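You operate a simulated robot arm through the tools that you are given. There is no shell and no other tool.

Carry out the task below with a simulated robot arm. There is one attempt and no reset: what you move stays moved.

Task
Put things in order on the top of the wide table. At the end: the yellow reel (marked "LACE") from the top of the wide table stands where the cream packet (marked "BANDS") stood; the cream packet from the top of the wide table stands where the green round brush stood; the grey toe pad from the top of the wide table stands on top of the yellow card (marked "JOB CARD"); the green round brush from the top of the wide table is on the small red box (marked "LACES"); whatever was shut is shut again. Leave all else as you found it, and nothing knocked over.

Only the result counts: the job must be done as asked and must still hold three seconds after the hand-in. Knocking over, shifting, dropping, spilling or breaking anything else fails it.

Robot
A 6-joint arm with a two-finger parallel gripper, fixed in place. Base frame: the origin is on the floor under the middle of its stand, x ahead of it, y to its left, z up; the work surface is at about z = 0.6. Readings come in m, degrees, newtons and seconds.
With the tool pointing down near the work surface it reaches from about 0.1 to 0.68 m from the base axis. Its first joint turns from -66.0 to 66.0 degrees. Payload 2.45 kg.
The tool frame sits at the grasp point between the pads (the TCP): z along the fingers, y along the line on which they close. The tips reach 0.024 m beyond it. Largest opening 0.068 m; finger width 0.017, thickness 0.01; the body of the gripper, 0.04 by 0.07 m, starts 0.041 m behind the TCP.
Orientation is that of the tool frame in the base frame, as a unit quaternion [x, y, z, w]. With the fingers straight down and closing along the base's y, the tool's x points along the base's -x, its y along +y and its z along -z.

Tools
- The arm moves only by the tool step_arm. Its argument "deltas" is one flat list of numbers, 6 for each row, row after row: the shift along the tool's x, y, z in m, then the turn, a rotation vector about the tool's x, y, z in degrees. In form: [dx, dy, dz, ax, ay, az, dx, dy, dz, ax, ay, az, ...]. A call has 1 to 20 rows; each row shifts and turns the commanded pose from where the row before left it, along the tool's axes as they then stand. "hand" is the opening in per cent of the stroke, from 0 (shut) to 100 (fully open), set as the call begins (left out, the last holds). Rows are played at 5 a second. More than 0.05 m and 8.6 degrees between two rows, or a gripper value outside its range, and nothing of the call is played. Where a pose cannot be reached the arm comes as near as it can. A force on the tool above 40 N (or 10 N above the force at the start of the call, whichever is more), or a blocked arm, ends the call early, and 0.2 s more pass. The fingers move at their own pace (about 0.108 m/s each) and stop on an object; they squeeze with about 45 N. The grip force told is the motor's: it shows also when the fingers shut on nothing. Time passes only in rows, and 0.2 s behind the last, so rows that do not move let the fingers close. It gives the time, the measured TCP pose, the force on the tool (base axes), the opening and the grip force at its end, in the units of the frame above (readings bear some noise), with the torque about the TCP (base axes, N m) and any sound that the robot's microphone picked up, and new pictures: "views" is both (left out), scene, wrist or none.
- Cameras (640 x 400 px; columns grow to the right, rows downward): "scene" is fixed at [0.1461, 0.41, 1.4413]; the picture's right is [-0.90, -0.44, 0.00], its down [-0.34, 0.69, -0.63] and it looks along [0.28, -0.57, -0.77] (base axes); focal length 312 px, centre (320, 200). "wrist" rides on the gripper at [0.084, 0.011, -0.075] in the tool frame; the picture's right is [-0.13, 0.99, 0.00], its down [-0.60, -0.08, -0.79] and it looks along [-0.79, -0.10, 0.61] (tool axes); focal length 251 px, centre (320, 200). There is no depth. A picture from a camera that has moved, and an enlarged one, comes with that camera's place and axes in the base frame and with its lens.
- enlarge(camera, box): a new picture of the part [left, top, right, bottom] of that camera's present view, enlarged. No time passes.
- job_done(): hands the job in; it is judged then, once.

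Nothing tells you positions but the pictures and the camera data. Unless the task says otherwise, let go and move clear before handing in.

The tools are called after "Emit:" as name(argument=value, ...) on one line, values as JSON. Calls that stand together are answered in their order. step_arm: Moves the arm, as the interface text tells. Its arguments: {"type":"object","properties":{"deltas":{"type":"array","items":{"type":"number"}},"hand":{"type":"number"},"views":{"type":"string","enum":["both","scene","wrist","none"]}},"required":["deltas"]} The other tools are called the same way: enlarge (camera, box) takes an enlarged picture of a part of a camera's view; job_done () hands the job in.

At the start:

```text
time: 0.0
tcp_pos: [0.4086, -0.1485, 0.9202]
tool_rot: [0.0, 1.0, 0.0, 0.001]
ft_force: [0.7, 0.8, 0.7]
torque: [-0.04, -0.01, 0.02]
opening: 0.0682
grip_force: 0.1
```

scene: 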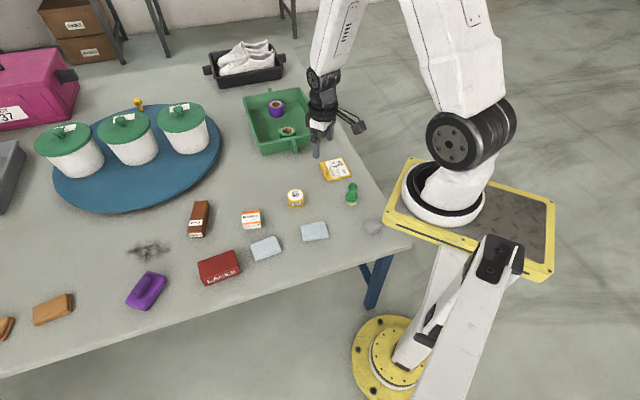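
wrist: 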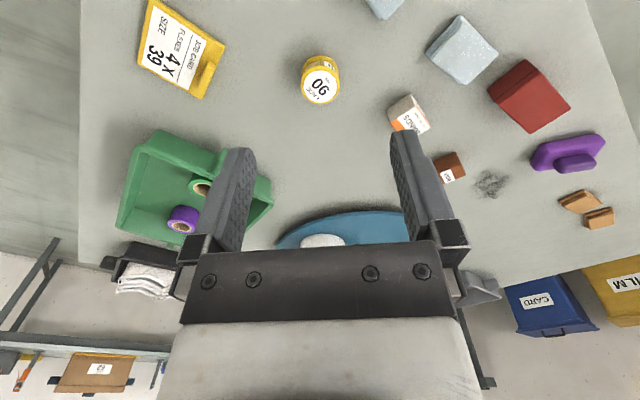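

I see a table with a green tray, a yellow reel, a cream packet, a yellow card, a green round brush, blue-grey pads, a red box and a grey pad near the table edge. I'll enlarge the views to identify each item.

Emit:
enlarge(camera="scene", box=[230, 140, 400, 246])

Emit:
enlarge(camera="scene", box=[100, 180, 340, 330])

Emit:
enlarge(camera="scene", box=[20, 60, 310, 240])

Emit:
enlarge(camera="wrist", box=[320, 0, 640, 200])

```text
3.76 times, centred on (315, 193) of scene
camera zoom: at [0.1461, 0.41, 1.4413], right [-0.9, -0.44, 0.0], down [-0.34, 0.69, -0.63], along [0.28, -0.57, -0.77], focal length 1176 px, centre (339, 226)
```

zoom: 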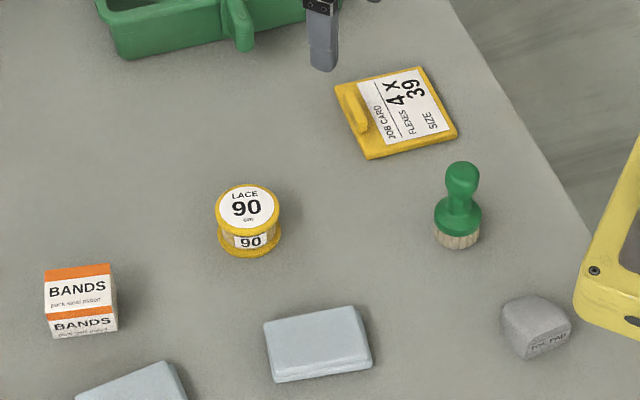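

```text
2.67 times, centred on (220, 255) of scene
camera zoom: at [0.1461, 0.41, 1.4413], right [-0.9, -0.44, 0.0], down [-0.34, 0.69, -0.63], along [0.28, -0.57, -0.77], focal length 833 px, centre (587, 53)
```

zoom: 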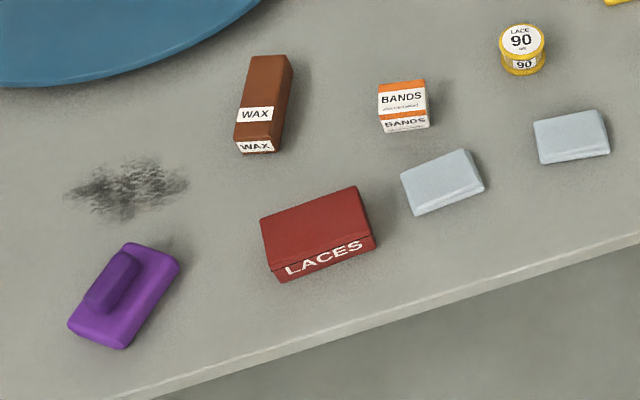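

```text
2.21 times, centred on (165, 150) of scene
camera zoom: at [0.1461, 0.41, 1.4413], right [-0.9, -0.44, 0.0], down [-0.34, 0.69, -0.63], along [0.28, -0.57, -0.77], focal length 690 px, centre (662, 310)
```

zoom: 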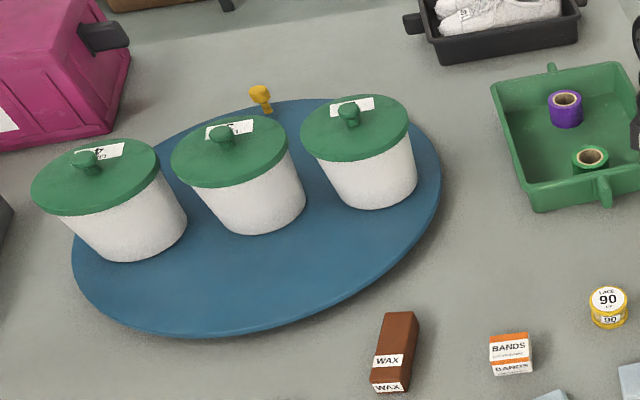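

```text
2.00 times, centred on (480, 100) of wrist
camera zoom: at [0.3256, -0.1371, 0.9949], right [0.13, 0.99, 0.0], down [0.6, -0.08, 0.79], along [0.79, -0.1, -0.61], focal length 503 px, centre (0, 400)
```

zoom: 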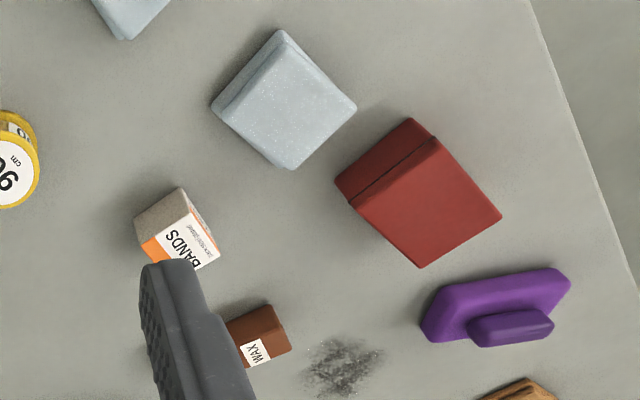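

The brush stands at about (0.345, -0.24), the toe pad at (0.24, -0.165), the card at (0.46, -0.355), the reel at (0.52, -0.165), the packet at (0.60, -0.02) and the red box at (0.59, 0.16). I'll move the hand behind the brush to get a closer wrist view.

Emit:
step_arm(deltas=[0.03, -0.0225, 0.025, 0, 0, 0, 0.03, -0.0225, 0.025, 0, 0, 0, 0.03, -0.0225, 0.025, 0, 0, 0, 0.03, -0.0225, 0.025, 0, 0, 0, 0, 0, 0, 0, 0, 0], hand=100, views="both")

```text
time: 1.2
tcp_pos: [0.2889, -0.2378, 0.8205]
tool_rot: [-0.001, 1.0, 0.0, -0.001]
ft_force: [0.3, 0.1, 0.6]
torque: [-0.01, 0.02, 0.02]
opening: 0.068
grip_force: 0.0
camera wrist: at [0.2048, -0.226, 0.8946], right [0.13, 0.99, 0.0], down [0.6, -0.08, 0.79], along [0.79, -0.1, -0.61], focal length 251 px, centre (320, 200)
```

scene: 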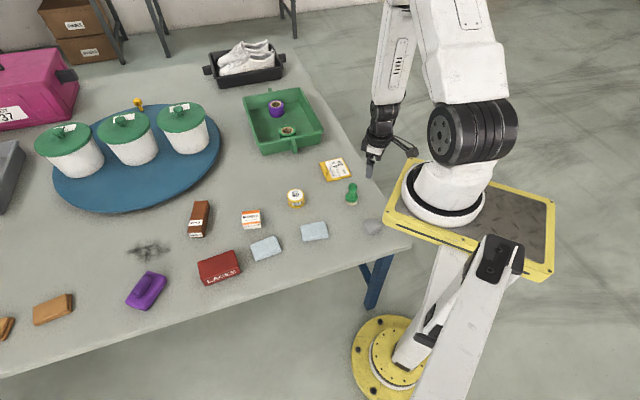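
wrist: 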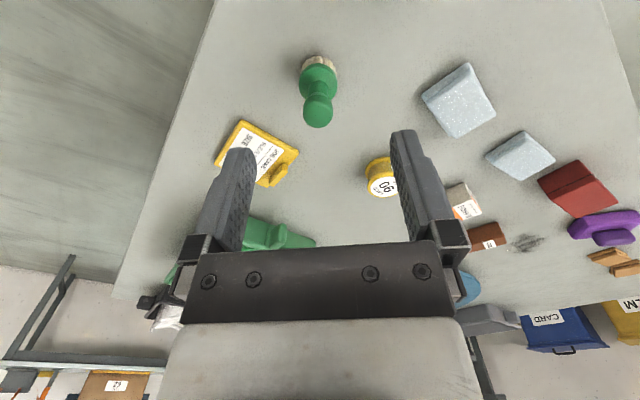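

The brush is in clear view of the wrist camera, lying straight ahead of the fingers. I'll enlarge it along with the card, reel and pads.

Emit:
enlarge(camera="wrist", box=[240, 40, 400, 140])

Emit:
enlarge(camera="wrist", box=[200, 100, 420, 220])

Emit:
enlarge(camera="scene", box=[310, 170, 400, 226])

```text
4.00 times, centred on (320, 90) of wrist
camera zoom: at [0.2048, -0.226, 0.8946], right [0.13, 0.99, 0.0], down [0.6, -0.08, 0.79], along [0.79, -0.1, -0.61], focal length 1006 px, centre (320, 640)
```

zoom: 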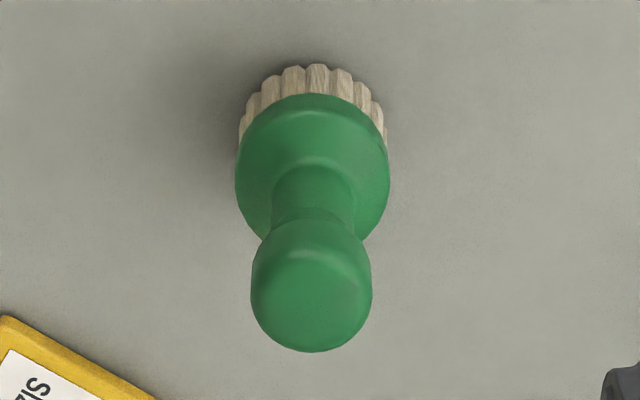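

```text
2.91 times, centred on (310, 160) of wrist
camera zoom: at [0.2048, -0.226, 0.8946], right [0.13, 0.99, 0.0], down [0.6, -0.08, 0.79], along [0.79, -0.1, -0.61], focal length 731 px, centre (349, 316)
```

zoom: 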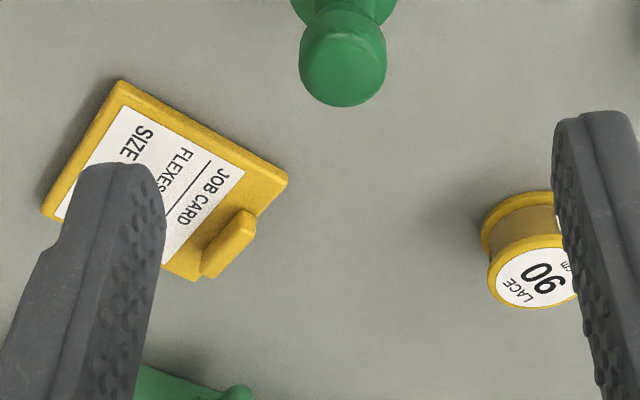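

```text
7.11 times, centred on (355, 198) of scene
camera zoom: at [0.1461, 0.41, 1.4413], right [-0.9, -0.44, 0.0], down [-0.34, 0.69, -0.63], along [0.28, -0.57, -0.77], focal length 2222 px, centre (71, 214)
```

zoom: 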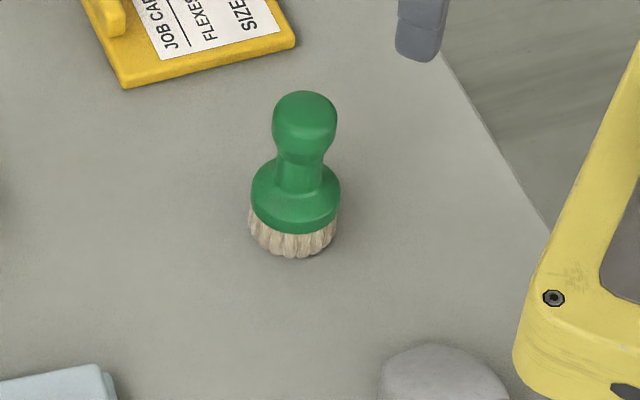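

The brush's base centre works out at about (0.349, -0.2475), with the knob centred near z = 0.673. I'll move above it and check the alignment before I go down.

Emit:
step_arm(deltas=[-0.03, -0.005, 0.02, 0, 0, 0, -0.03, -0.005, 0.02, 0, 0, 0, 0, 0, 0.02, 0, 0, 0, 0, 0, 0, 0, 0, 0], hand=100, views="both")

```text
time: 2.2
tcp_pos: [0.3496, -0.2501, 0.7587]
tool_rot: [0.0, 1.0, 0.0, 0.0]
ft_force: [-0.9, 0.0, -0.8]
torque: [0.02, -0.02, 0.03]
opening: 0.0681
grip_force: 0.0
camera wrist: at [0.2656, -0.238, 0.8343], right [0.13, 0.99, 0.0], down [0.6, -0.08, 0.79], along [0.79, -0.1, -0.61], focal length 251 px, centre (320, 200)
```

scene: 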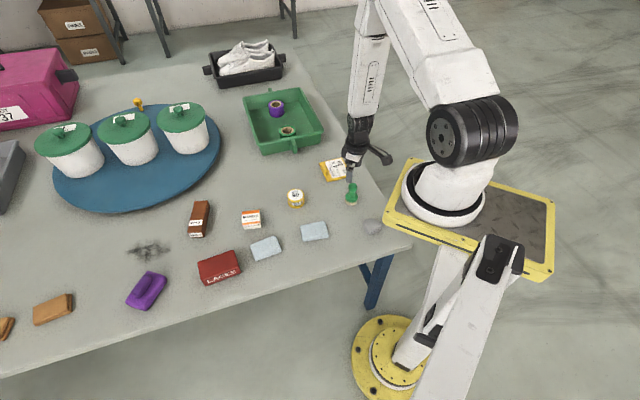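
wrist: 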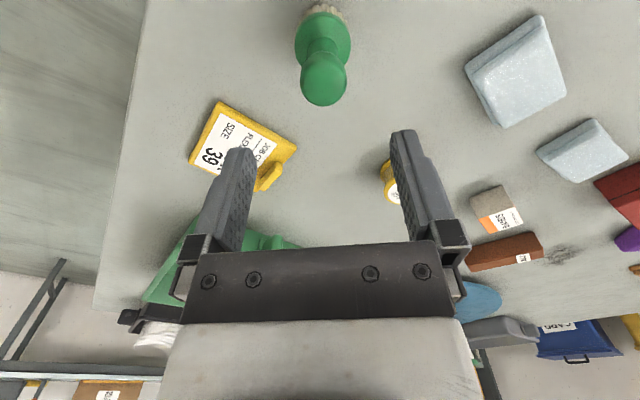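

The hand is above the brush. I'll enlarge the wrist view to check the brush is centred between the fingers.

Emit:
enlarge(camera="wrist", box=[240, 0, 400, 110])

Emit:
enlarge(camera="scene", box=[310, 130, 406, 190])

```text
3.64 times, centred on (320, 55) of wrist
camera zoom: at [0.2656, -0.238, 0.8343], right [0.13, 0.99, 0.0], down [0.6, -0.08, 0.79], along [0.79, -0.1, -0.61], focal length 914 px, centre (320, 727)
```

zoom: 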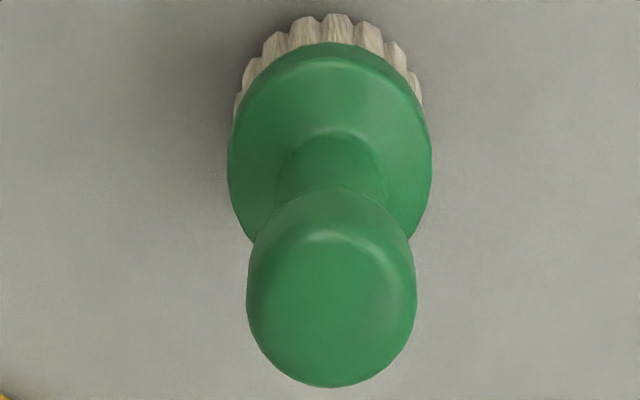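

```text
6.67 times, centred on (358, 160) of scene
camera zoom: at [0.1461, 0.41, 1.4413], right [-0.9, -0.44, 0.0], down [-0.34, 0.69, -0.63], along [0.28, -0.57, -0.77], focal length 2083 px, centre (67, 467)
```

zoom: 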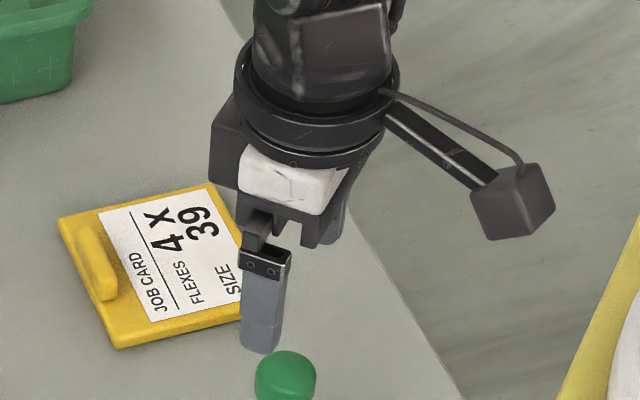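

The brush centre reads (0.348, -0.246), almost exactly under the TCP. I'll go down to the knob, then close on it.

Emit:
step_arm(deltas=[0.001, 0.001, 0.03, 0, 0, 0, 0, 0.001, 0.03, 0, 0, 0, 0, 0, 0.025, 0, 0, 0, 0, 0, 0, 0, 0, 0], hand=100, views="both")

```text
time: 3.2
tcp_pos: [0.3476, -0.2464, 0.6758]
tool_rot: [0.0, 1.0, 0.0, 0.0]
ft_force: [0.3, 0.4, -0.8]
torque: [-0.01, -0.02, -0.02]
opening: 0.068
grip_force: 0.1
camera wrist: at [0.2643, -0.2353, 0.7511], right [0.13, 0.99, 0.0], down [0.6, -0.08, 0.79], along [0.79, -0.1, -0.61], focal length 251 px, centre (320, 200)
```

scene: 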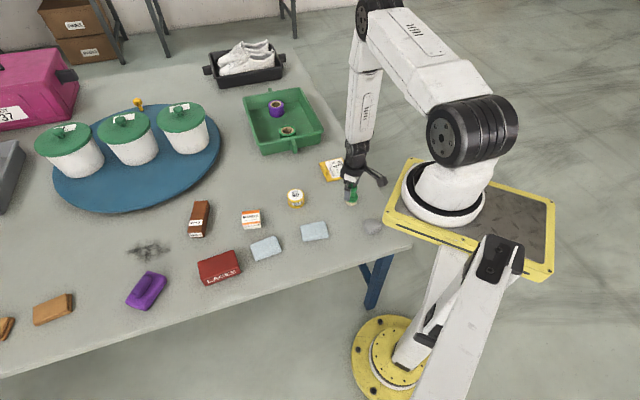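
wrist: 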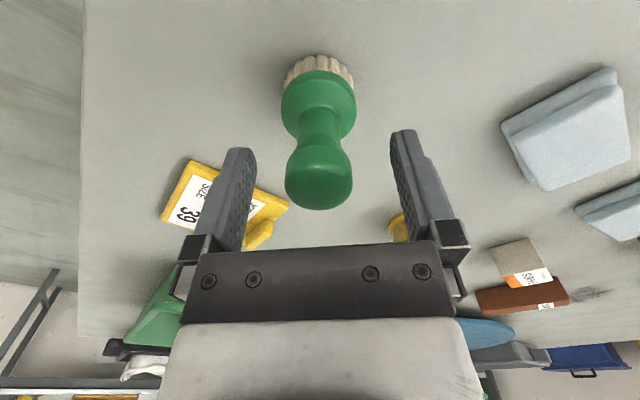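

The knob sits right between the fingers at the TCP. I'll close on it.

Emit:
step_arm(deltas=[0, 0, 0, 0, 0, 0, 0, 0, 0, 0, 0, 0, 0, 0, 0, 0, 0, 0], hand=0, views="wrist")

```text
time: 4.0
tcp_pos: [0.3488, -0.2477, 0.6764]
tool_rot: [0.0, 1.0, -0.001, 0.001]
ft_force: [-0.4, -0.2, -0.3]
torque: [0.01, 0.03, 0.02]
opening: 0.0278
grip_force: 42.2
camera wrist: at [0.2642, -0.2352, 0.7513], right [0.13, 0.99, 0.0], down [0.6, -0.08, 0.79], along [0.79, -0.1, -0.61], focal length 251 px, centre (320, 200)
```

wrist: 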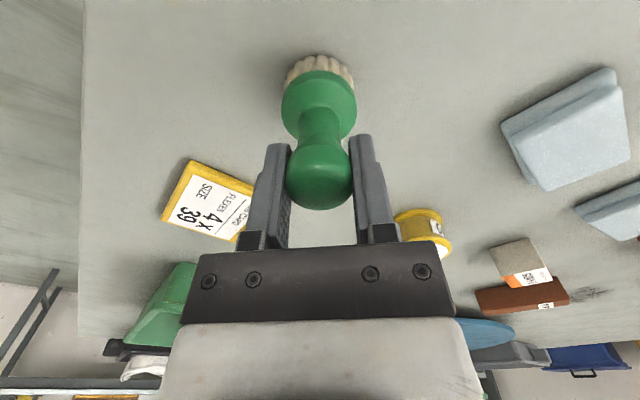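

The brush is held, with the opening at 0.028 m. I'll lift it well clear and carry it towards the red box, stopping short so I can look at the box.

Emit:
step_arm(deltas=[0, 0, -0.02, 0, 0, 0, 0, 0, -0.04, 0, 0, 0, 0, 0, -0.04, 0, 0, 0, 0, 0, -0.04, 0, 0, 0, -0.0165, 0.0433, 0, 0, 0, 0, -0.0165, 0.0433, 0, 0, 0, 0, -0.0165, 0.0433, 0, 0, 0, 0, -0.0165, 0.0433, 0, 0, 0, 0, -0.0165, 0.0433, 0, 0, 0, 0, -0.0165, 0.0433, 0, 0, 0, 0, -0.0165, 0.0433, 0, 0, 0, 0, -0.0165, 0.0433, 0, 0, 0, 0, 0, 0, 0, 0, 0, 0], hand=0, views="both")

```text
time: 6.8
tcp_pos: [0.4807, 0.1018, 0.815]
tool_rot: [0.0, 1.0, 0.0, 0.0]
ft_force: [0.5, 0.2, -0.4]
torque: [0.0, -0.02, 0.02]
opening: 0.0278
grip_force: 42.3
camera wrist: at [0.3961, 0.1138, 0.8899], right [0.13, 0.99, 0.0], down [0.6, -0.08, 0.79], along [0.79, -0.1, -0.61], focal length 251 px, centre (320, 200)
```

scene: 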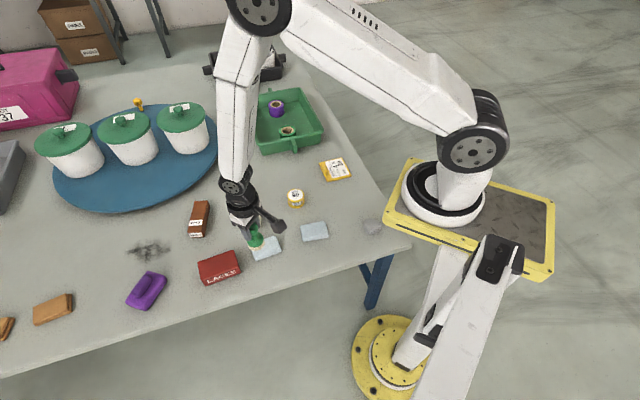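
wrist: 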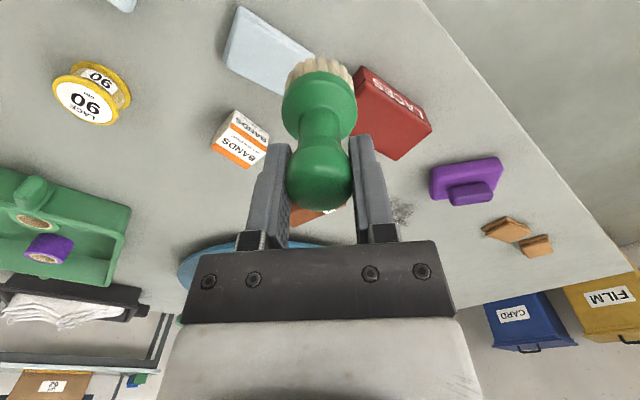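

The brush hangs straight in the grip, and the red box, packet and reel are all in the wrist view. I'll enlarge each of them to measure.

Emit:
enlarge(camera="wrist", box=[290, 50, 450, 170])

Emit:
enlarge(camera="wrist", box=[180, 80, 300, 180])

Emit:
enlarge(camera="wrist", box=[40, 40, 160, 140])

Emit:
enlarge(camera="scene", box=[180, 230, 280, 300])

```text
3.33 times, centred on (370, 110) of wrist
camera zoom: at [0.3961, 0.1138, 0.8899], right [0.13, 0.99, 0.0], down [0.6, -0.08, 0.79], along [0.79, -0.1, -0.61], focal length 838 px, centre (153, 500)
```

zoom: 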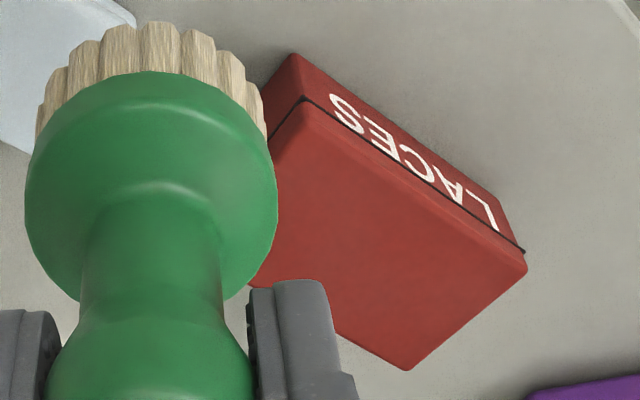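

```text
4.00 times, centred on (240, 130) of wrist
camera zoom: at [0.3961, 0.1138, 0.8899], right [0.13, 0.99, 0.0], down [0.6, -0.08, 0.79], along [0.79, -0.1, -0.61], focal length 1006 px, centre (640, 480)
```

zoom: 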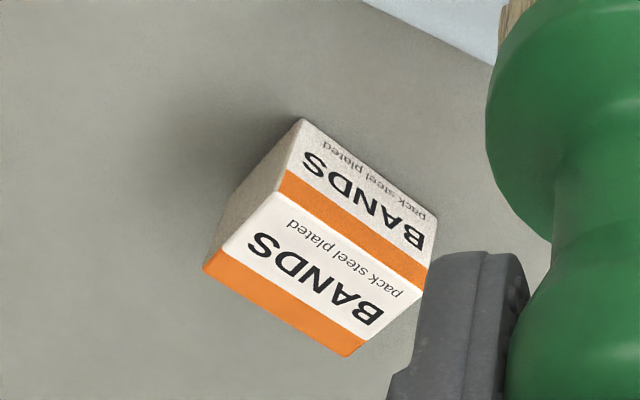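

```text
4.00 times, centred on (100, 90) of wrist
camera zoom: at [0.3961, 0.1138, 0.8899], right [0.13, 0.99, 0.0], down [0.6, -0.08, 0.79], along [0.79, -0.1, -0.61], focal length 1006 px, centre (1200, 640)
```

zoom: 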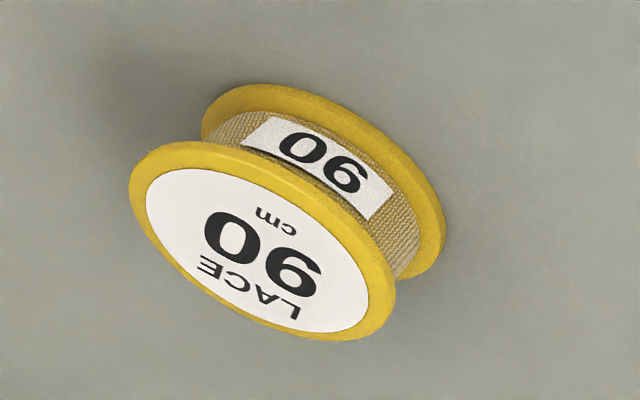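

```text
5.71 times, centred on (230, 265) of scene
camera zoom: at [0.1461, 0.4101, 1.4413], right [-0.9, -0.44, 0.0], down [-0.34, 0.69, -0.63], along [0.28, -0.57, -0.77], focal length 1786 px, centre (834, -171)
```

zoom: 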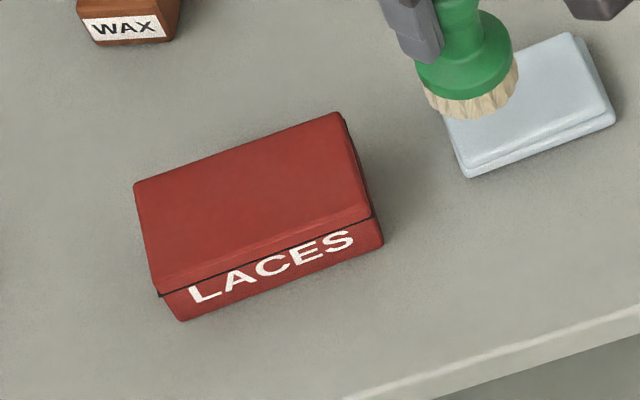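

The red box has a closed lid, its top is at about z = 0.633 and its top centre is near (0.594, 0.163). I'll carry the brush over that point and lower it to about 3 cm above the lid.

Emit:
step_arm(deltas=[-0.0379, 0.0207, 0, 0, 0, 0, -0.0379, 0.0207, 0, 0, 0, 0, -0.0379, 0.0207, 0, 0, 0, 0, 0, 0, 0.03, 0, 0, 0, 0, 0, 0.03, 0, 0, 0, 0, 0, 0.015, 0, 0, 0, 0, 0, 0, 0, 0, 0], hand=0, views="both")

```text
time: 8.4
tcp_pos: [0.5939, 0.1615, 0.7395]
tool_rot: [0.0, 1.0, 0.0, 0.001]
ft_force: [0.5, -0.9, -0.6]
torque: [0.02, 0.0, -0.01]
opening: 0.0276
grip_force: 42.2
camera wrist: at [0.5102, 0.1732, 0.8145], right [0.13, 0.99, 0.0], down [0.6, -0.08, 0.79], along [0.79, -0.1, -0.61], focal length 251 px, centre (320, 200)
```

scene: 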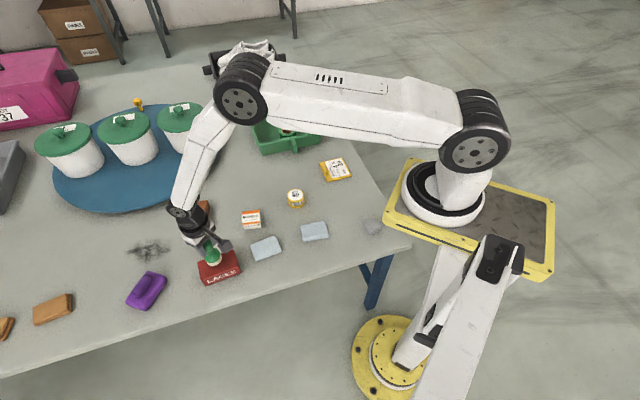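
wrist: 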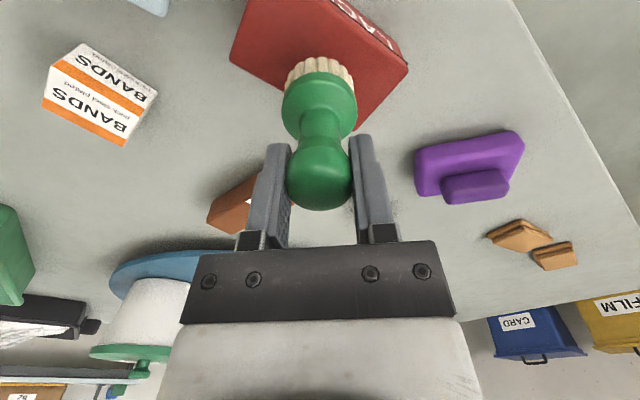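

The diagonal corners of the box put its centre at about (0.592, 0.162), directly below the brush. I'll check close-ups before lowering it.

Emit:
enlarge(camera="scene", box=[165, 225, 265, 295])

Emit:
enlarge(camera="wrist", box=[220, 0, 420, 140])

Emit:
enlarge(camera="wrist", box=[20, 30, 180, 160])

```text
5.71 times, centred on (215, 260) of scene
camera zoom: at [0.1461, 0.41, 1.4413], right [-0.9, -0.44, 0.0], down [-0.34, 0.69, -0.63], along [0.28, -0.57, -0.77], focal length 1786 px, centre (920, -143)
```

zoom: 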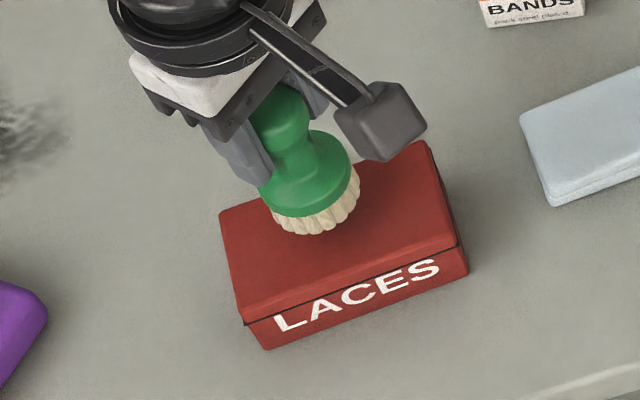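

```text
2.86 times, centred on (320, 70) of wrist
camera zoom: at [0.5102, 0.1732, 0.8145], right [0.13, 0.99, 0.0], down [0.6, -0.08, 0.79], along [0.79, -0.1, -0.61], focal length 718 px, centre (320, 571)
```

zoom: 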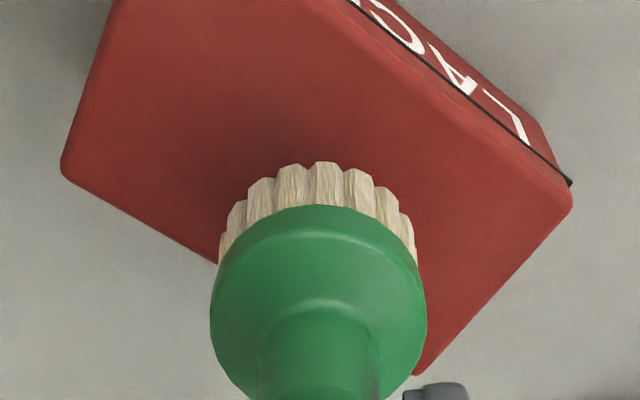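

```text
3.08 times, centred on (100, 95) of wrist
camera zoom: at [0.5102, 0.1732, 0.8145], right [0.13, 0.99, 0.0], down [0.6, -0.08, 0.79], along [0.79, -0.1, -0.61], focal length 774 px, centre (997, 523)
```

zoom: 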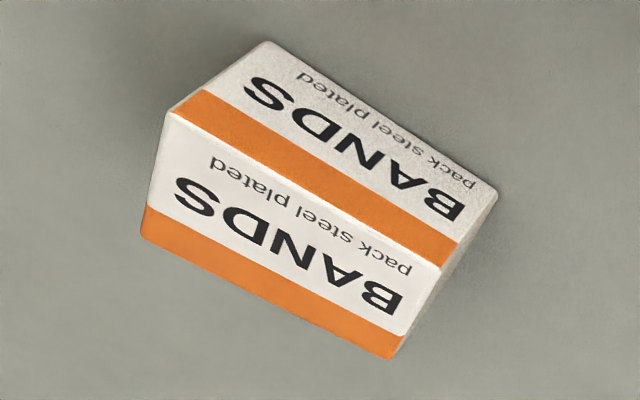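

The brush is centred over the lid to within a couple of millimetres. I'll lower it most of the way, then go down in small steps until it touches.

Emit:
step_arm(deltas=[0.002, 0, 0.013, 0, 0, 0, 0, 0, 0.01, 0, 0, 0, 0, 0, 0.003, 0, 0, 0, 0, 0, 0, 0, 0, 0], hand=0, views="scene")

Emit:
enlarge(camera="scene", box=[165, 225, 265, 295])

```text
time: 9.1
tcp_pos: [0.5939, 0.1624, 0.7226]
tool_rot: [-0.001, 1.0, -0.001, 0.001]
ft_force: [-4.0, -0.7, 11.7]
torque: [-0.05, 0.16, 0.02]
opening: 0.0276
grip_force: 43.3
stopped in row 3: the force on the tool passed its limit at 44 N (the readings are from after the stop); the commanded pose is now the measured one
```

scene: 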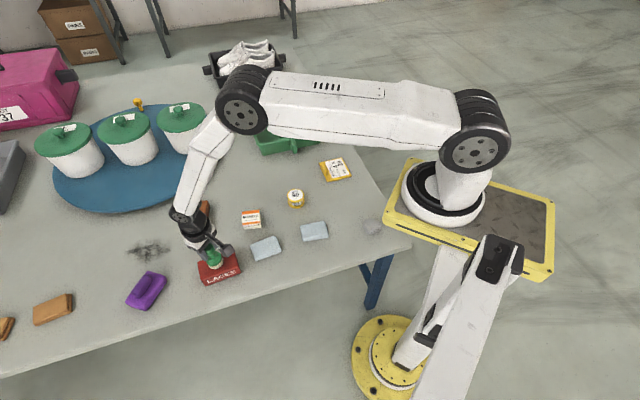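

```text
5.71 times, centred on (215, 260) of scene
camera zoom: at [0.1458, 0.4099, 1.4414], right [-0.9, -0.44, 0.0], down [-0.34, 0.7, -0.63], along [0.28, -0.57, -0.77], focal length 1786 px, centre (920, -143)
```

zoom: 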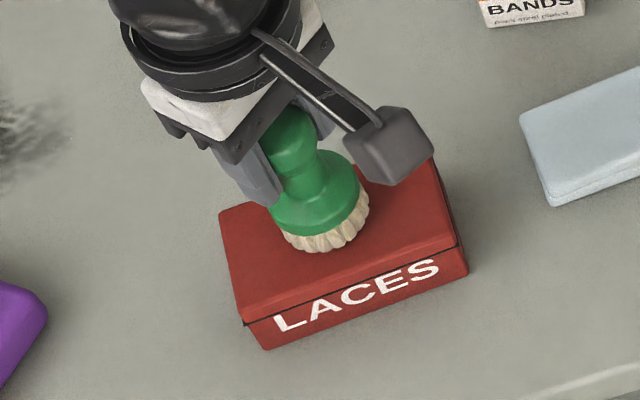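

Contact came earlier than I expected, at TCP z ≈ 0.7226, so the box may be taller than I estimated. I'll check close up what is touching before going on.

Emit:
step_arm(deltas=[0, 0, 0, 0, 0, 0], hand=0, views="wrist")

Emit:
enlarge(camera="wrist", box=[220, 0, 420, 140])

Emit:
enlarge(camera="scene", box=[190, 235, 250, 285])

```text
time: 9.5
tcp_pos: [0.5944, 0.1627, 0.7212]
tool_rot: [0.001, 1.0, 0.0, 0.0]
ft_force: [-4.0, -1.2, 15.1]
torque: [0.07, 0.17, 0.02]
opening: 0.0278
grip_force: 42.1
camera wrist: at [0.5106, 0.1742, 0.7966], right [0.13, 0.99, 0.0], down [0.6, -0.08, 0.79], along [0.79, -0.1, -0.61], focal length 251 px, centre (320, 200)
```

wrist: 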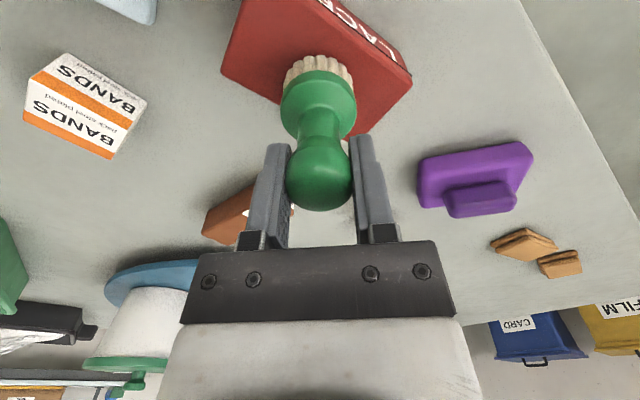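

```text
2.86 times, centred on (320, 70) of wrist
camera zoom: at [0.5106, 0.1742, 0.7966], right [0.13, 0.99, 0.0], down [0.6, -0.08, 0.79], along [0.79, -0.1, -0.61], focal length 718 px, centre (320, 571)
```

zoom: 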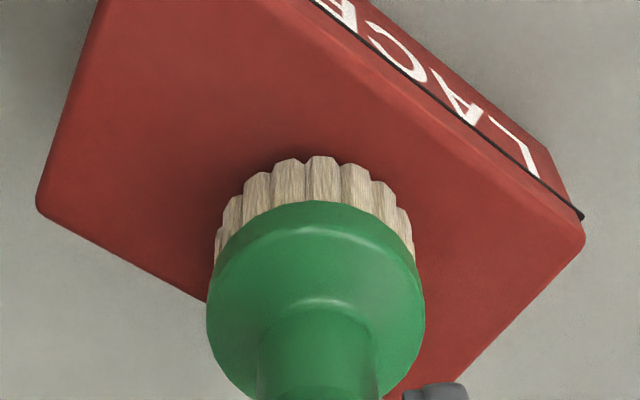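

```text
8.00 times, centred on (220, 260) of scene
camera zoom: at [0.1457, 0.4099, 1.4414], right [-0.9, -0.44, 0.0], down [-0.34, 0.7, -0.63], along [0.28, -0.57, -0.77], focal length 2500 px, centre (1120, -280)
```

zoom: 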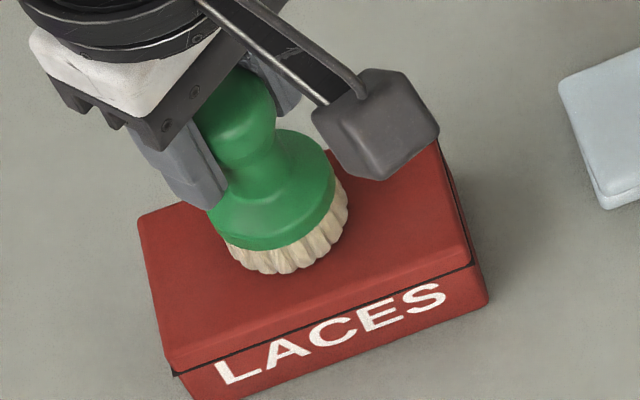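

The lid is really at about z = 0.646, and the box centre is nearer (0.586, 0.163), so the brush sits about 7 mm off-centre. I'll lift it a little, recentre and touch down gently.

Emit:
step_arm(deltas=[0, 0, -0.005, 0, 0, 0, 0, 0, -0.005, 0, 0, 0, 0.0075, 0.001, 0, 0, 0, 0, 0, 0, 0.005, 0, 0, 0, 0, 0, 0.003, 0, 0, 0, 0, 0, 0, 0, 0, 0], hand=0, views="both")

Emit:
enlarge(camera="scene", box=[190, 235, 250, 285])

Emit:
enlarge(camera="wrist", box=[220, 0, 420, 140])

```text
time: 10.9
tcp_pos: [0.5871, 0.1637, 0.7231]
tool_rot: [0.0, 1.0, 0.0, 0.001]
ft_force: [0.5, -0.3, -1.1]
torque: [-0.01, 0.04, 0.02]
opening: 0.0275
grip_force: 42.0
camera wrist: at [0.5026, 0.1754, 0.798], right [0.13, 0.99, 0.0], down [0.6, -0.08, 0.79], along [0.79, -0.1, -0.61], focal length 251 px, centre (320, 200)
```

scene: 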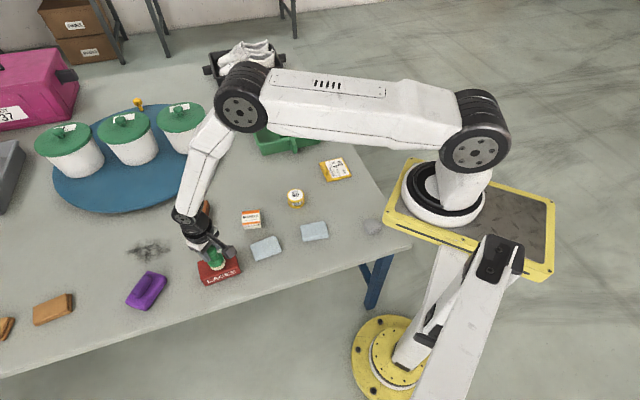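
wrist: 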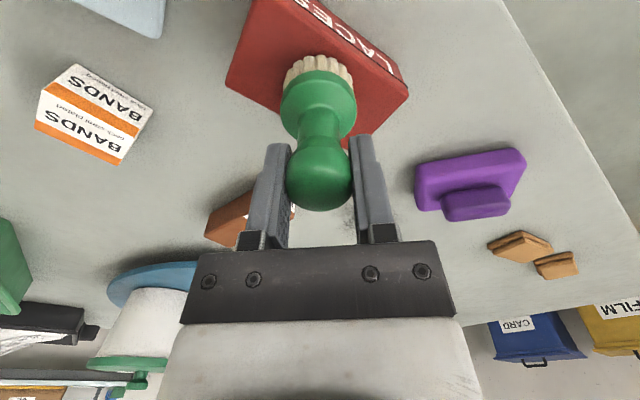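

```text
8.00 times, centred on (220, 260) of scene
camera zoom: at [0.1461, 0.41, 1.4413], right [-0.9, -0.44, 0.0], down [-0.34, 0.69, -0.63], along [0.28, -0.57, -0.77], focal length 2500 px, centre (1120, -280)
```

zoom: 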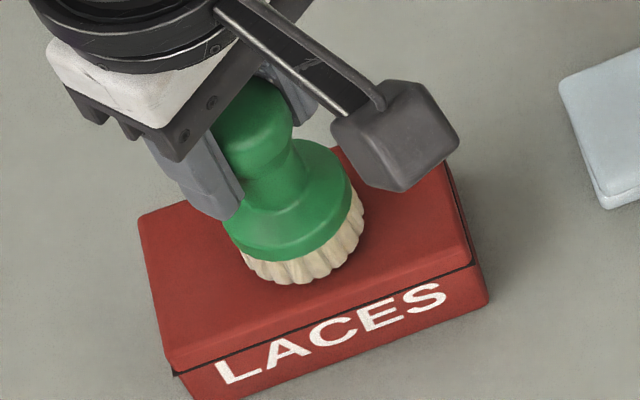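

```text
2.86 times, centred on (320, 70) of wrist
camera zoom: at [0.5026, 0.1754, 0.798], right [0.13, 0.99, 0.0], down [0.6, -0.08, 0.79], along [0.79, -0.1, -0.61], focal length 718 px, centre (320, 571)
```

zoom: 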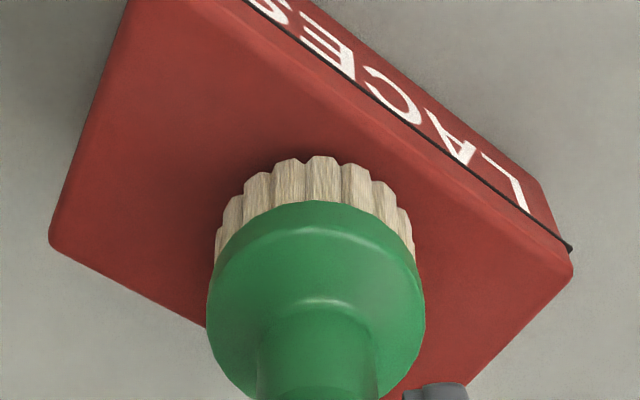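

The brush is now centred on the lid and hovering just above it, and the box hasn't moved. I'll lower it another couple of millimetres to contact.

Emit:
step_arm(deltas=[0, 0, 0.001, 0, 0, 0, 0, 0, 0, 0, 0, 0], hand=0, views="none")

```text
time: 11.5
tcp_pos: [0.5861, 0.1642, 0.7226]
tool_rot: [0.0, 1.0, 0.0, 0.0]
ft_force: [0.1, -0.6, -0.3]
torque: [0.0, -0.01, -0.01]
opening: 0.0274
grip_force: 42.9
```

Emit:
step_arm(deltas=[0, 0, 0.001, 0, 0, 0, 0, 0, 0, 0, 0, 0], hand=0, views="none")

```text
time: 12.1
tcp_pos: [0.5865, 0.1634, 0.7225]
tool_rot: [0.0, 1.0, 0.0, 0.001]
ft_force: [-5.0, 0.2, 10.7]
torque: [0.03, 0.18, 0.04]
opening: 0.0278
grip_force: 42.5
```

I have light contact at 10 N. I'll ease off slightly and open the hand.

Emit:
step_arm(deltas=[0, 0, -0.0006, 0, 0, 0, 0, 0, 0, 0, 0, 0], hand=0, views="none")

Emit:
step_arm(deltas=[0, 0, 0, 0, 0, 0, 0, 0, 0, 0, 0, 0, 0, 0, 0, 0, 0, 0], hand=100, views="both")

```text
time: 12.7
tcp_pos: [0.5871, 0.1635, 0.7222]
tool_rot: [0.0, 1.0, 0.0, 0.002]
ft_force: [0.7, 1.0, 2.0]
torque: [0.06, -0.11, 0.01]
opening: 0.0276
grip_force: 42.6
```

```text
time: 13.5
tcp_pos: [0.5863, 0.1633, 0.7216]
tool_rot: [0.0, 1.0, 0.0, 0.002]
ft_force: [0.5, -0.2, -0.8]
torque: [-0.02, -0.02, -0.02]
opening: 0.068
grip_force: 0.0
camera wrist: at [0.5027, 0.1751, 0.7968], right [0.13, 0.99, 0.0], down [0.6, -0.08, 0.79], along [0.79, -0.1, -0.61], focal length 251 px, centre (320, 200)
```

scene: 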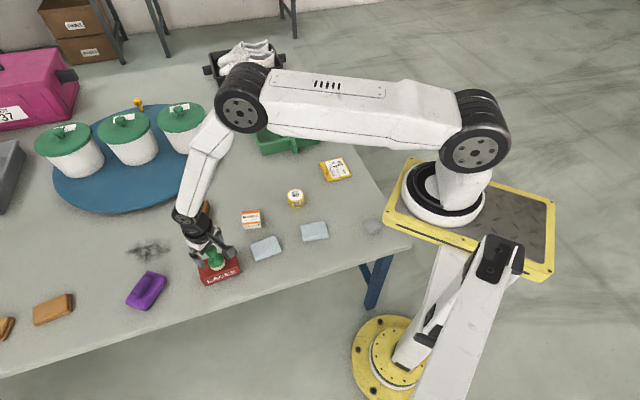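
wrist: 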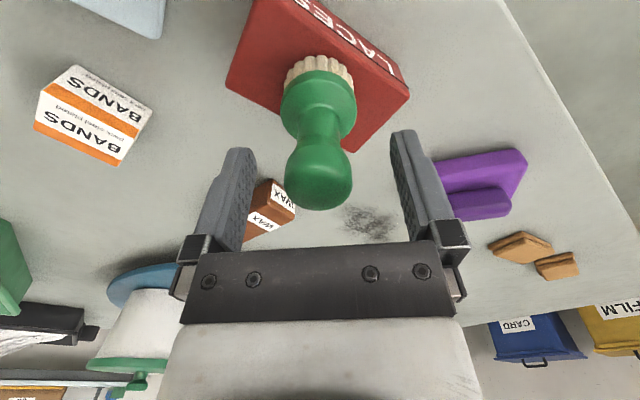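

The brush stands upright on the red box. From several views the packet measures about 0.055 × 0.044 × 0.038 m, centred near (0.602, -0.021) with its long side at about 36°. I'll rise straight up, go above the packet and turn the hand to match it.

Emit:
step_arm(deltas=[0, 0, -0.03, 0, 0, 0, 0, 0, -0.045, 0, 0, 0, 0, 0, -0.045, 0, 0, 0, -0.0039, -0.0462, 0, 0, 0, 0, -0.0039, -0.0462, 0, 0, 0, 0, -0.0039, -0.0462, 0, 0, 0, 0, -0.0039, -0.0462, 0, 0, 0, 0, 0, 0, 0, 0, 0, -7.16, 0, 0, 0, 0, 0, -7.16, 0, 0, 0, 0, 0, -7.16, 0, 0, 0, 0, 0, -7.16, 0, 0, 0, 0, 0, -7.16, 0, 0, 0.045, 0, 0, 0, 0, 0, 0.045, 0, 0, 0, 0, 0, 0, 0, 0, 0], hand=100, views="both")

```text
time: 16.7
tcp_pos: [0.6024, -0.0208, 0.7504]
tool_rot: [-0.308, 0.951, 0.001, 0.001]
ft_force: [-1.0, -0.4, 0.1]
torque: [-0.01, 0.01, 0.0]
opening: 0.0683
grip_force: 0.1
camera wrist: at [0.5282, -0.0598, 0.8252], right [-0.48, 0.88, 0.0], down [0.53, 0.29, 0.79], along [0.7, 0.38, -0.61], focal length 251 px, centre (320, 200)
```

scene: 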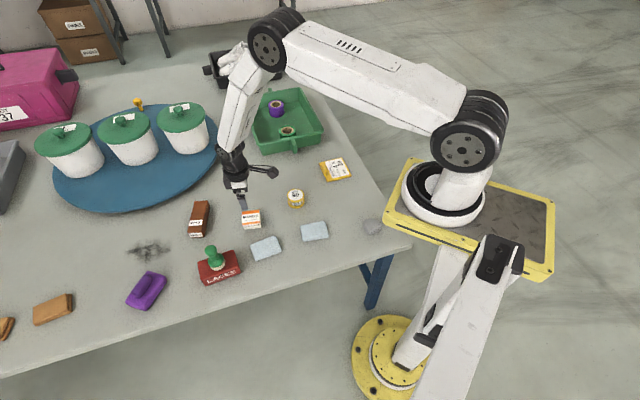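
wrist: 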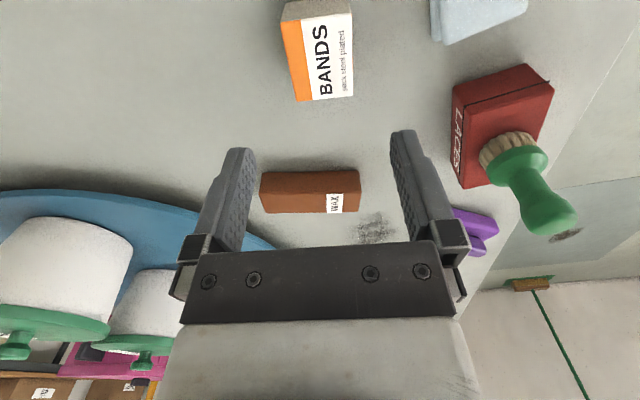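

The hand is turned to the packet's angle and sits above it. I'll enlarge the wrist view to verify its centre and angle.

Emit:
enlarge(camera="wrist", box=[240, 0, 400, 110])

Emit:
enlarge(camera="scene", box=[185, 180, 305, 290])

```text
3.64 times, centred on (320, 55) of wrist
camera zoom: at [0.5282, -0.0598, 0.8252], right [-0.48, 0.88, 0.0], down [0.53, 0.29, 0.79], along [0.7, 0.38, -0.61], focal length 914 px, centre (320, 727)
```

zoom: 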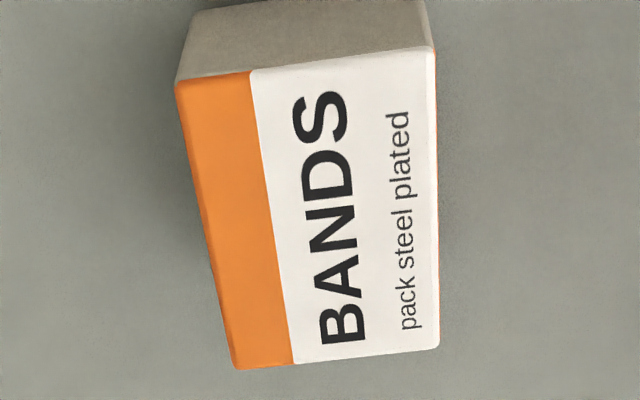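

```text
3.64 times, centred on (245, 235) of scene
camera zoom: at [0.1461, 0.41, 1.4413], right [-0.9, -0.44, 0.0], down [-0.34, 0.69, -0.63], along [0.28, -0.57, -0.77], focal length 1136 px, centre (593, 73)
```

zoom: 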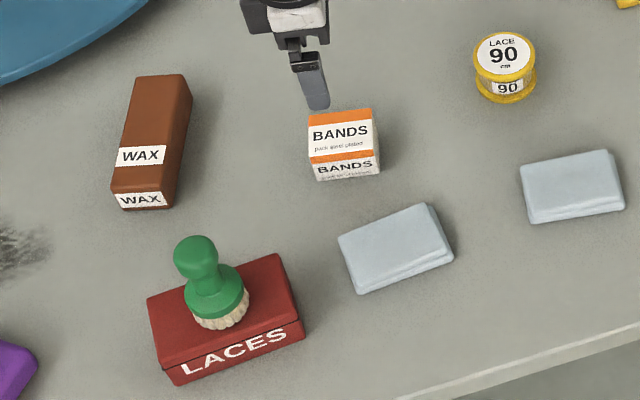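

The packet centre reads (0.6017, -0.0205) and its angle about 35°, so the hand is aligned. I'll go down to TCP z ≈ 0.63, with the tips just above the table, and check before closing.

Emit:
step_arm(deltas=[0, 0, 0.04, 0, 0, 0, 0, 0, 0.04, 0, 0, 0, 0, 0, 0.025, 0, 0, 0, 0, 0, 0.01, 0, 0, 0, 0, 0, 0.005, 0, 0, 0, 0, 0, 0, 0, 0, 0], hand=100, views="both")

```text
time: 18.1
tcp_pos: [0.6028, -0.0206, 0.6305]
tool_rot: [-0.307, 0.952, 0.001, 0.0]
ft_force: [-0.9, -0.1, 0.0]
torque: [0.01, 0.02, 0.01]
opening: 0.0681
grip_force: 0.0
camera wrist: at [0.5284, -0.0604, 0.7053], right [-0.48, 0.88, 0.0], down [0.54, 0.29, 0.79], along [0.7, 0.38, -0.61], focal length 251 px, centre (320, 200)
```

scene: 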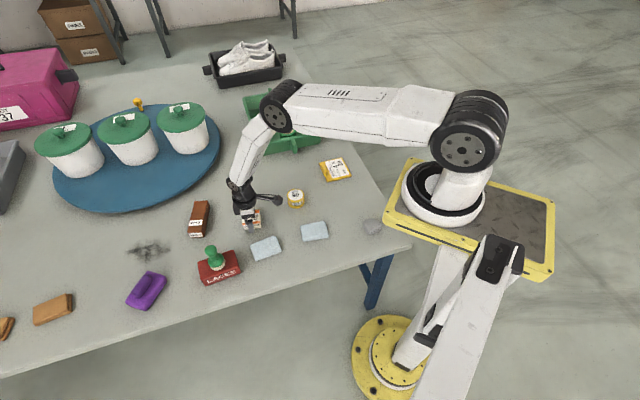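
wrist: 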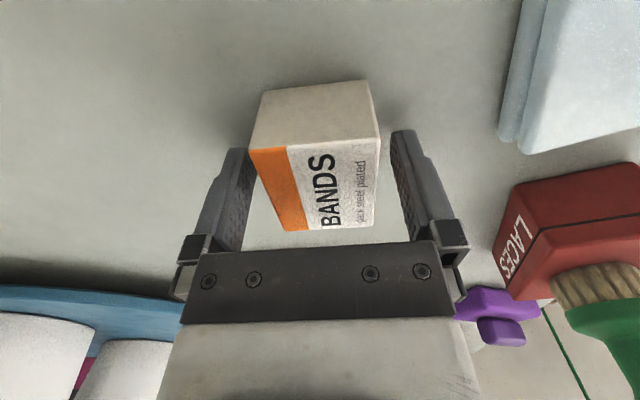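

The packet sits well between the fingers. I'll close on it now.

Emit:
step_arm(deltas=[0, 0, 0, 0, 0, 0, 0, 0, 0, 0, 0, 0, 0, 0, 0, 0, 0, 0], hand=0, views="wrist")

```text
time: 18.9
tcp_pos: [0.6034, -0.0204, 0.631]
tool_rot: [-0.308, 0.951, 0.0, 0.0]
ft_force: [0.4, 0.4, 0.0]
torque: [-0.04, 0.04, 0.02]
opening: 0.0451
grip_force: 45.2
camera wrist: at [0.5284, -0.0604, 0.7054], right [-0.48, 0.88, 0.0], down [0.54, 0.29, 0.79], along [0.7, 0.38, -0.61], focal length 251 px, centre (320, 200)
```

wrist: 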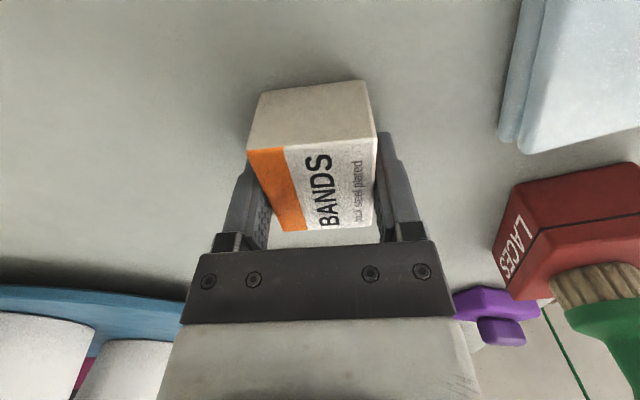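

The packet is gripped at 0.045 m. I'll lift it, carry it to the brush's old spot at (0.348, -0.2465) and stop about 3 cm above the table.

Emit:
step_arm(deltas=[0, 0, -0.02, 0, 0, 0, 0, 0, -0.05, 0, 0, 0, 0, 0, -0.05, 0, 0, 0, 0.0423, -0.0043, 0, 0, 0, 0, 0.0423, -0.0043, 0, 0, 0, 0, 0.0423, -0.0043, 0, 0, 0, 0, 0.0423, -0.0043, 0, 0, 0, 0, 0.0423, -0.0043, 0, 0, 0, 0, 0.0423, -0.0043, 0, 0, 0, 0, 0.0423, -0.0043, 0, 0, 0, 0, 0.0423, -0.0043, 0, 0, 0, 0, 0, 0, 0.045, 0, 0, 0, 0, 0, 0.045, 0, 0, 0, 0, 0, 0, 0, 0, 0], hand=0, views="both")

```text
time: 21.9
tcp_pos: [0.3478, -0.2486, 0.6634]
tool_rot: [-0.306, 0.952, -0.001, 0.001]
ft_force: [-1.0, -0.4, 0.1]
torque: [0.0, -0.03, -0.02]
opening: 0.0452
grip_force: 45.5
camera wrist: at [0.2742, -0.2872, 0.7378], right [-0.48, 0.88, 0.0], down [0.53, 0.29, 0.79], along [0.7, 0.38, -0.61], focal length 251 px, centre (320, 200)
```

scene: 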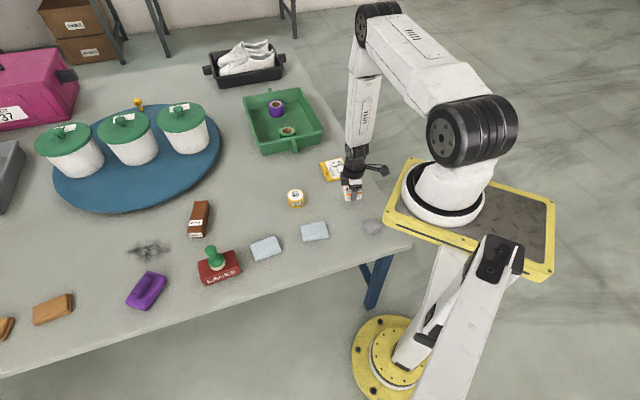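
wrist: 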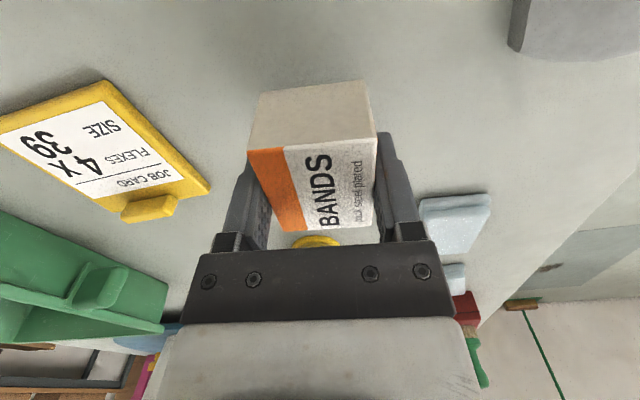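

The packet hangs over the old brush spot, and the TCP is within about 1 mm of target. I'll trim the position and lower it to just above the table.

Emit:
step_arm(deltas=[-0.0014, 0.0002, 0.015, 0, 0, 0, 0, 0, 0.01, 0, 0, 0, 0, 0, 0.005, 0, 0, 0, 0, 0, 0, 0, 0, 0], hand=0, views="none")

```text
time: 22.9
tcp_pos: [0.3491, -0.2469, 0.6318]
tool_rot: [-0.308, 0.951, 0.0, 0.001]
ft_force: [0.5, -0.4, -1.2]
torque: [-0.02, 0.01, 0.0]
opening: 0.0451
grip_force: 45.1
```

Emit:
step_arm(deltas=[0, 0, 0.001, 0, 0, 0, 0, 0, 0.001, 0, 0, 0, 0, 0, 0, 0, 0, 0], hand=0, views="scene")

Emit:
enlarge(camera="scene", box=[310, 150, 400, 220])

```text
time: 23.7
tcp_pos: [0.3492, -0.2457, 0.6305]
tool_rot: [-0.308, 0.951, 0.0, 0.001]
ft_force: [-2.3, 4.9, 31.5]
torque: [0.13, 0.31, -0.05]
opening: 0.0455
grip_force: 44.8
```

scene: 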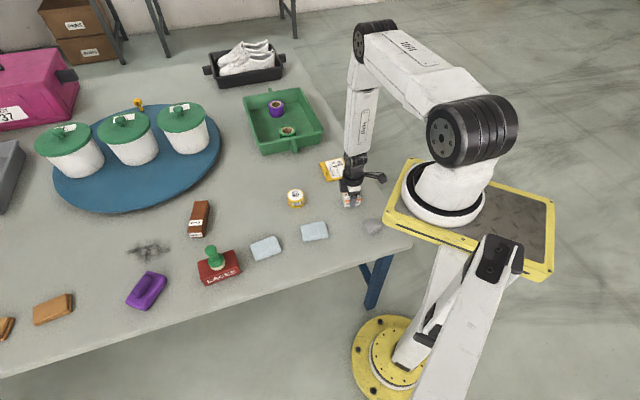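

```text
5.71 times, centred on (355, 185) of scene
camera zoom: at [0.1457, 0.4104, 1.4412], right [-0.9, -0.44, 0.0], down [-0.34, 0.69, -0.63], along [0.28, -0.57, -0.77], focal length 1786 px, centre (120, 286)
```

zoom: 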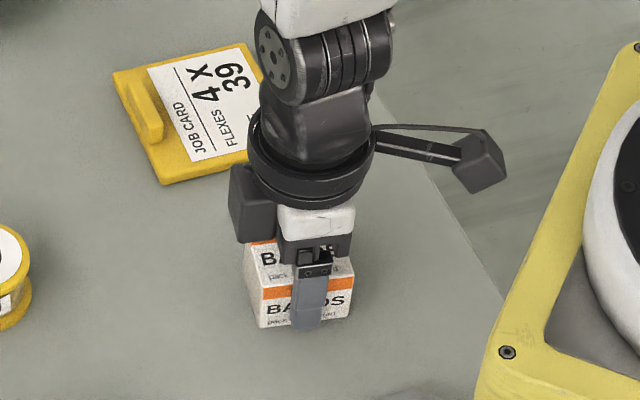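

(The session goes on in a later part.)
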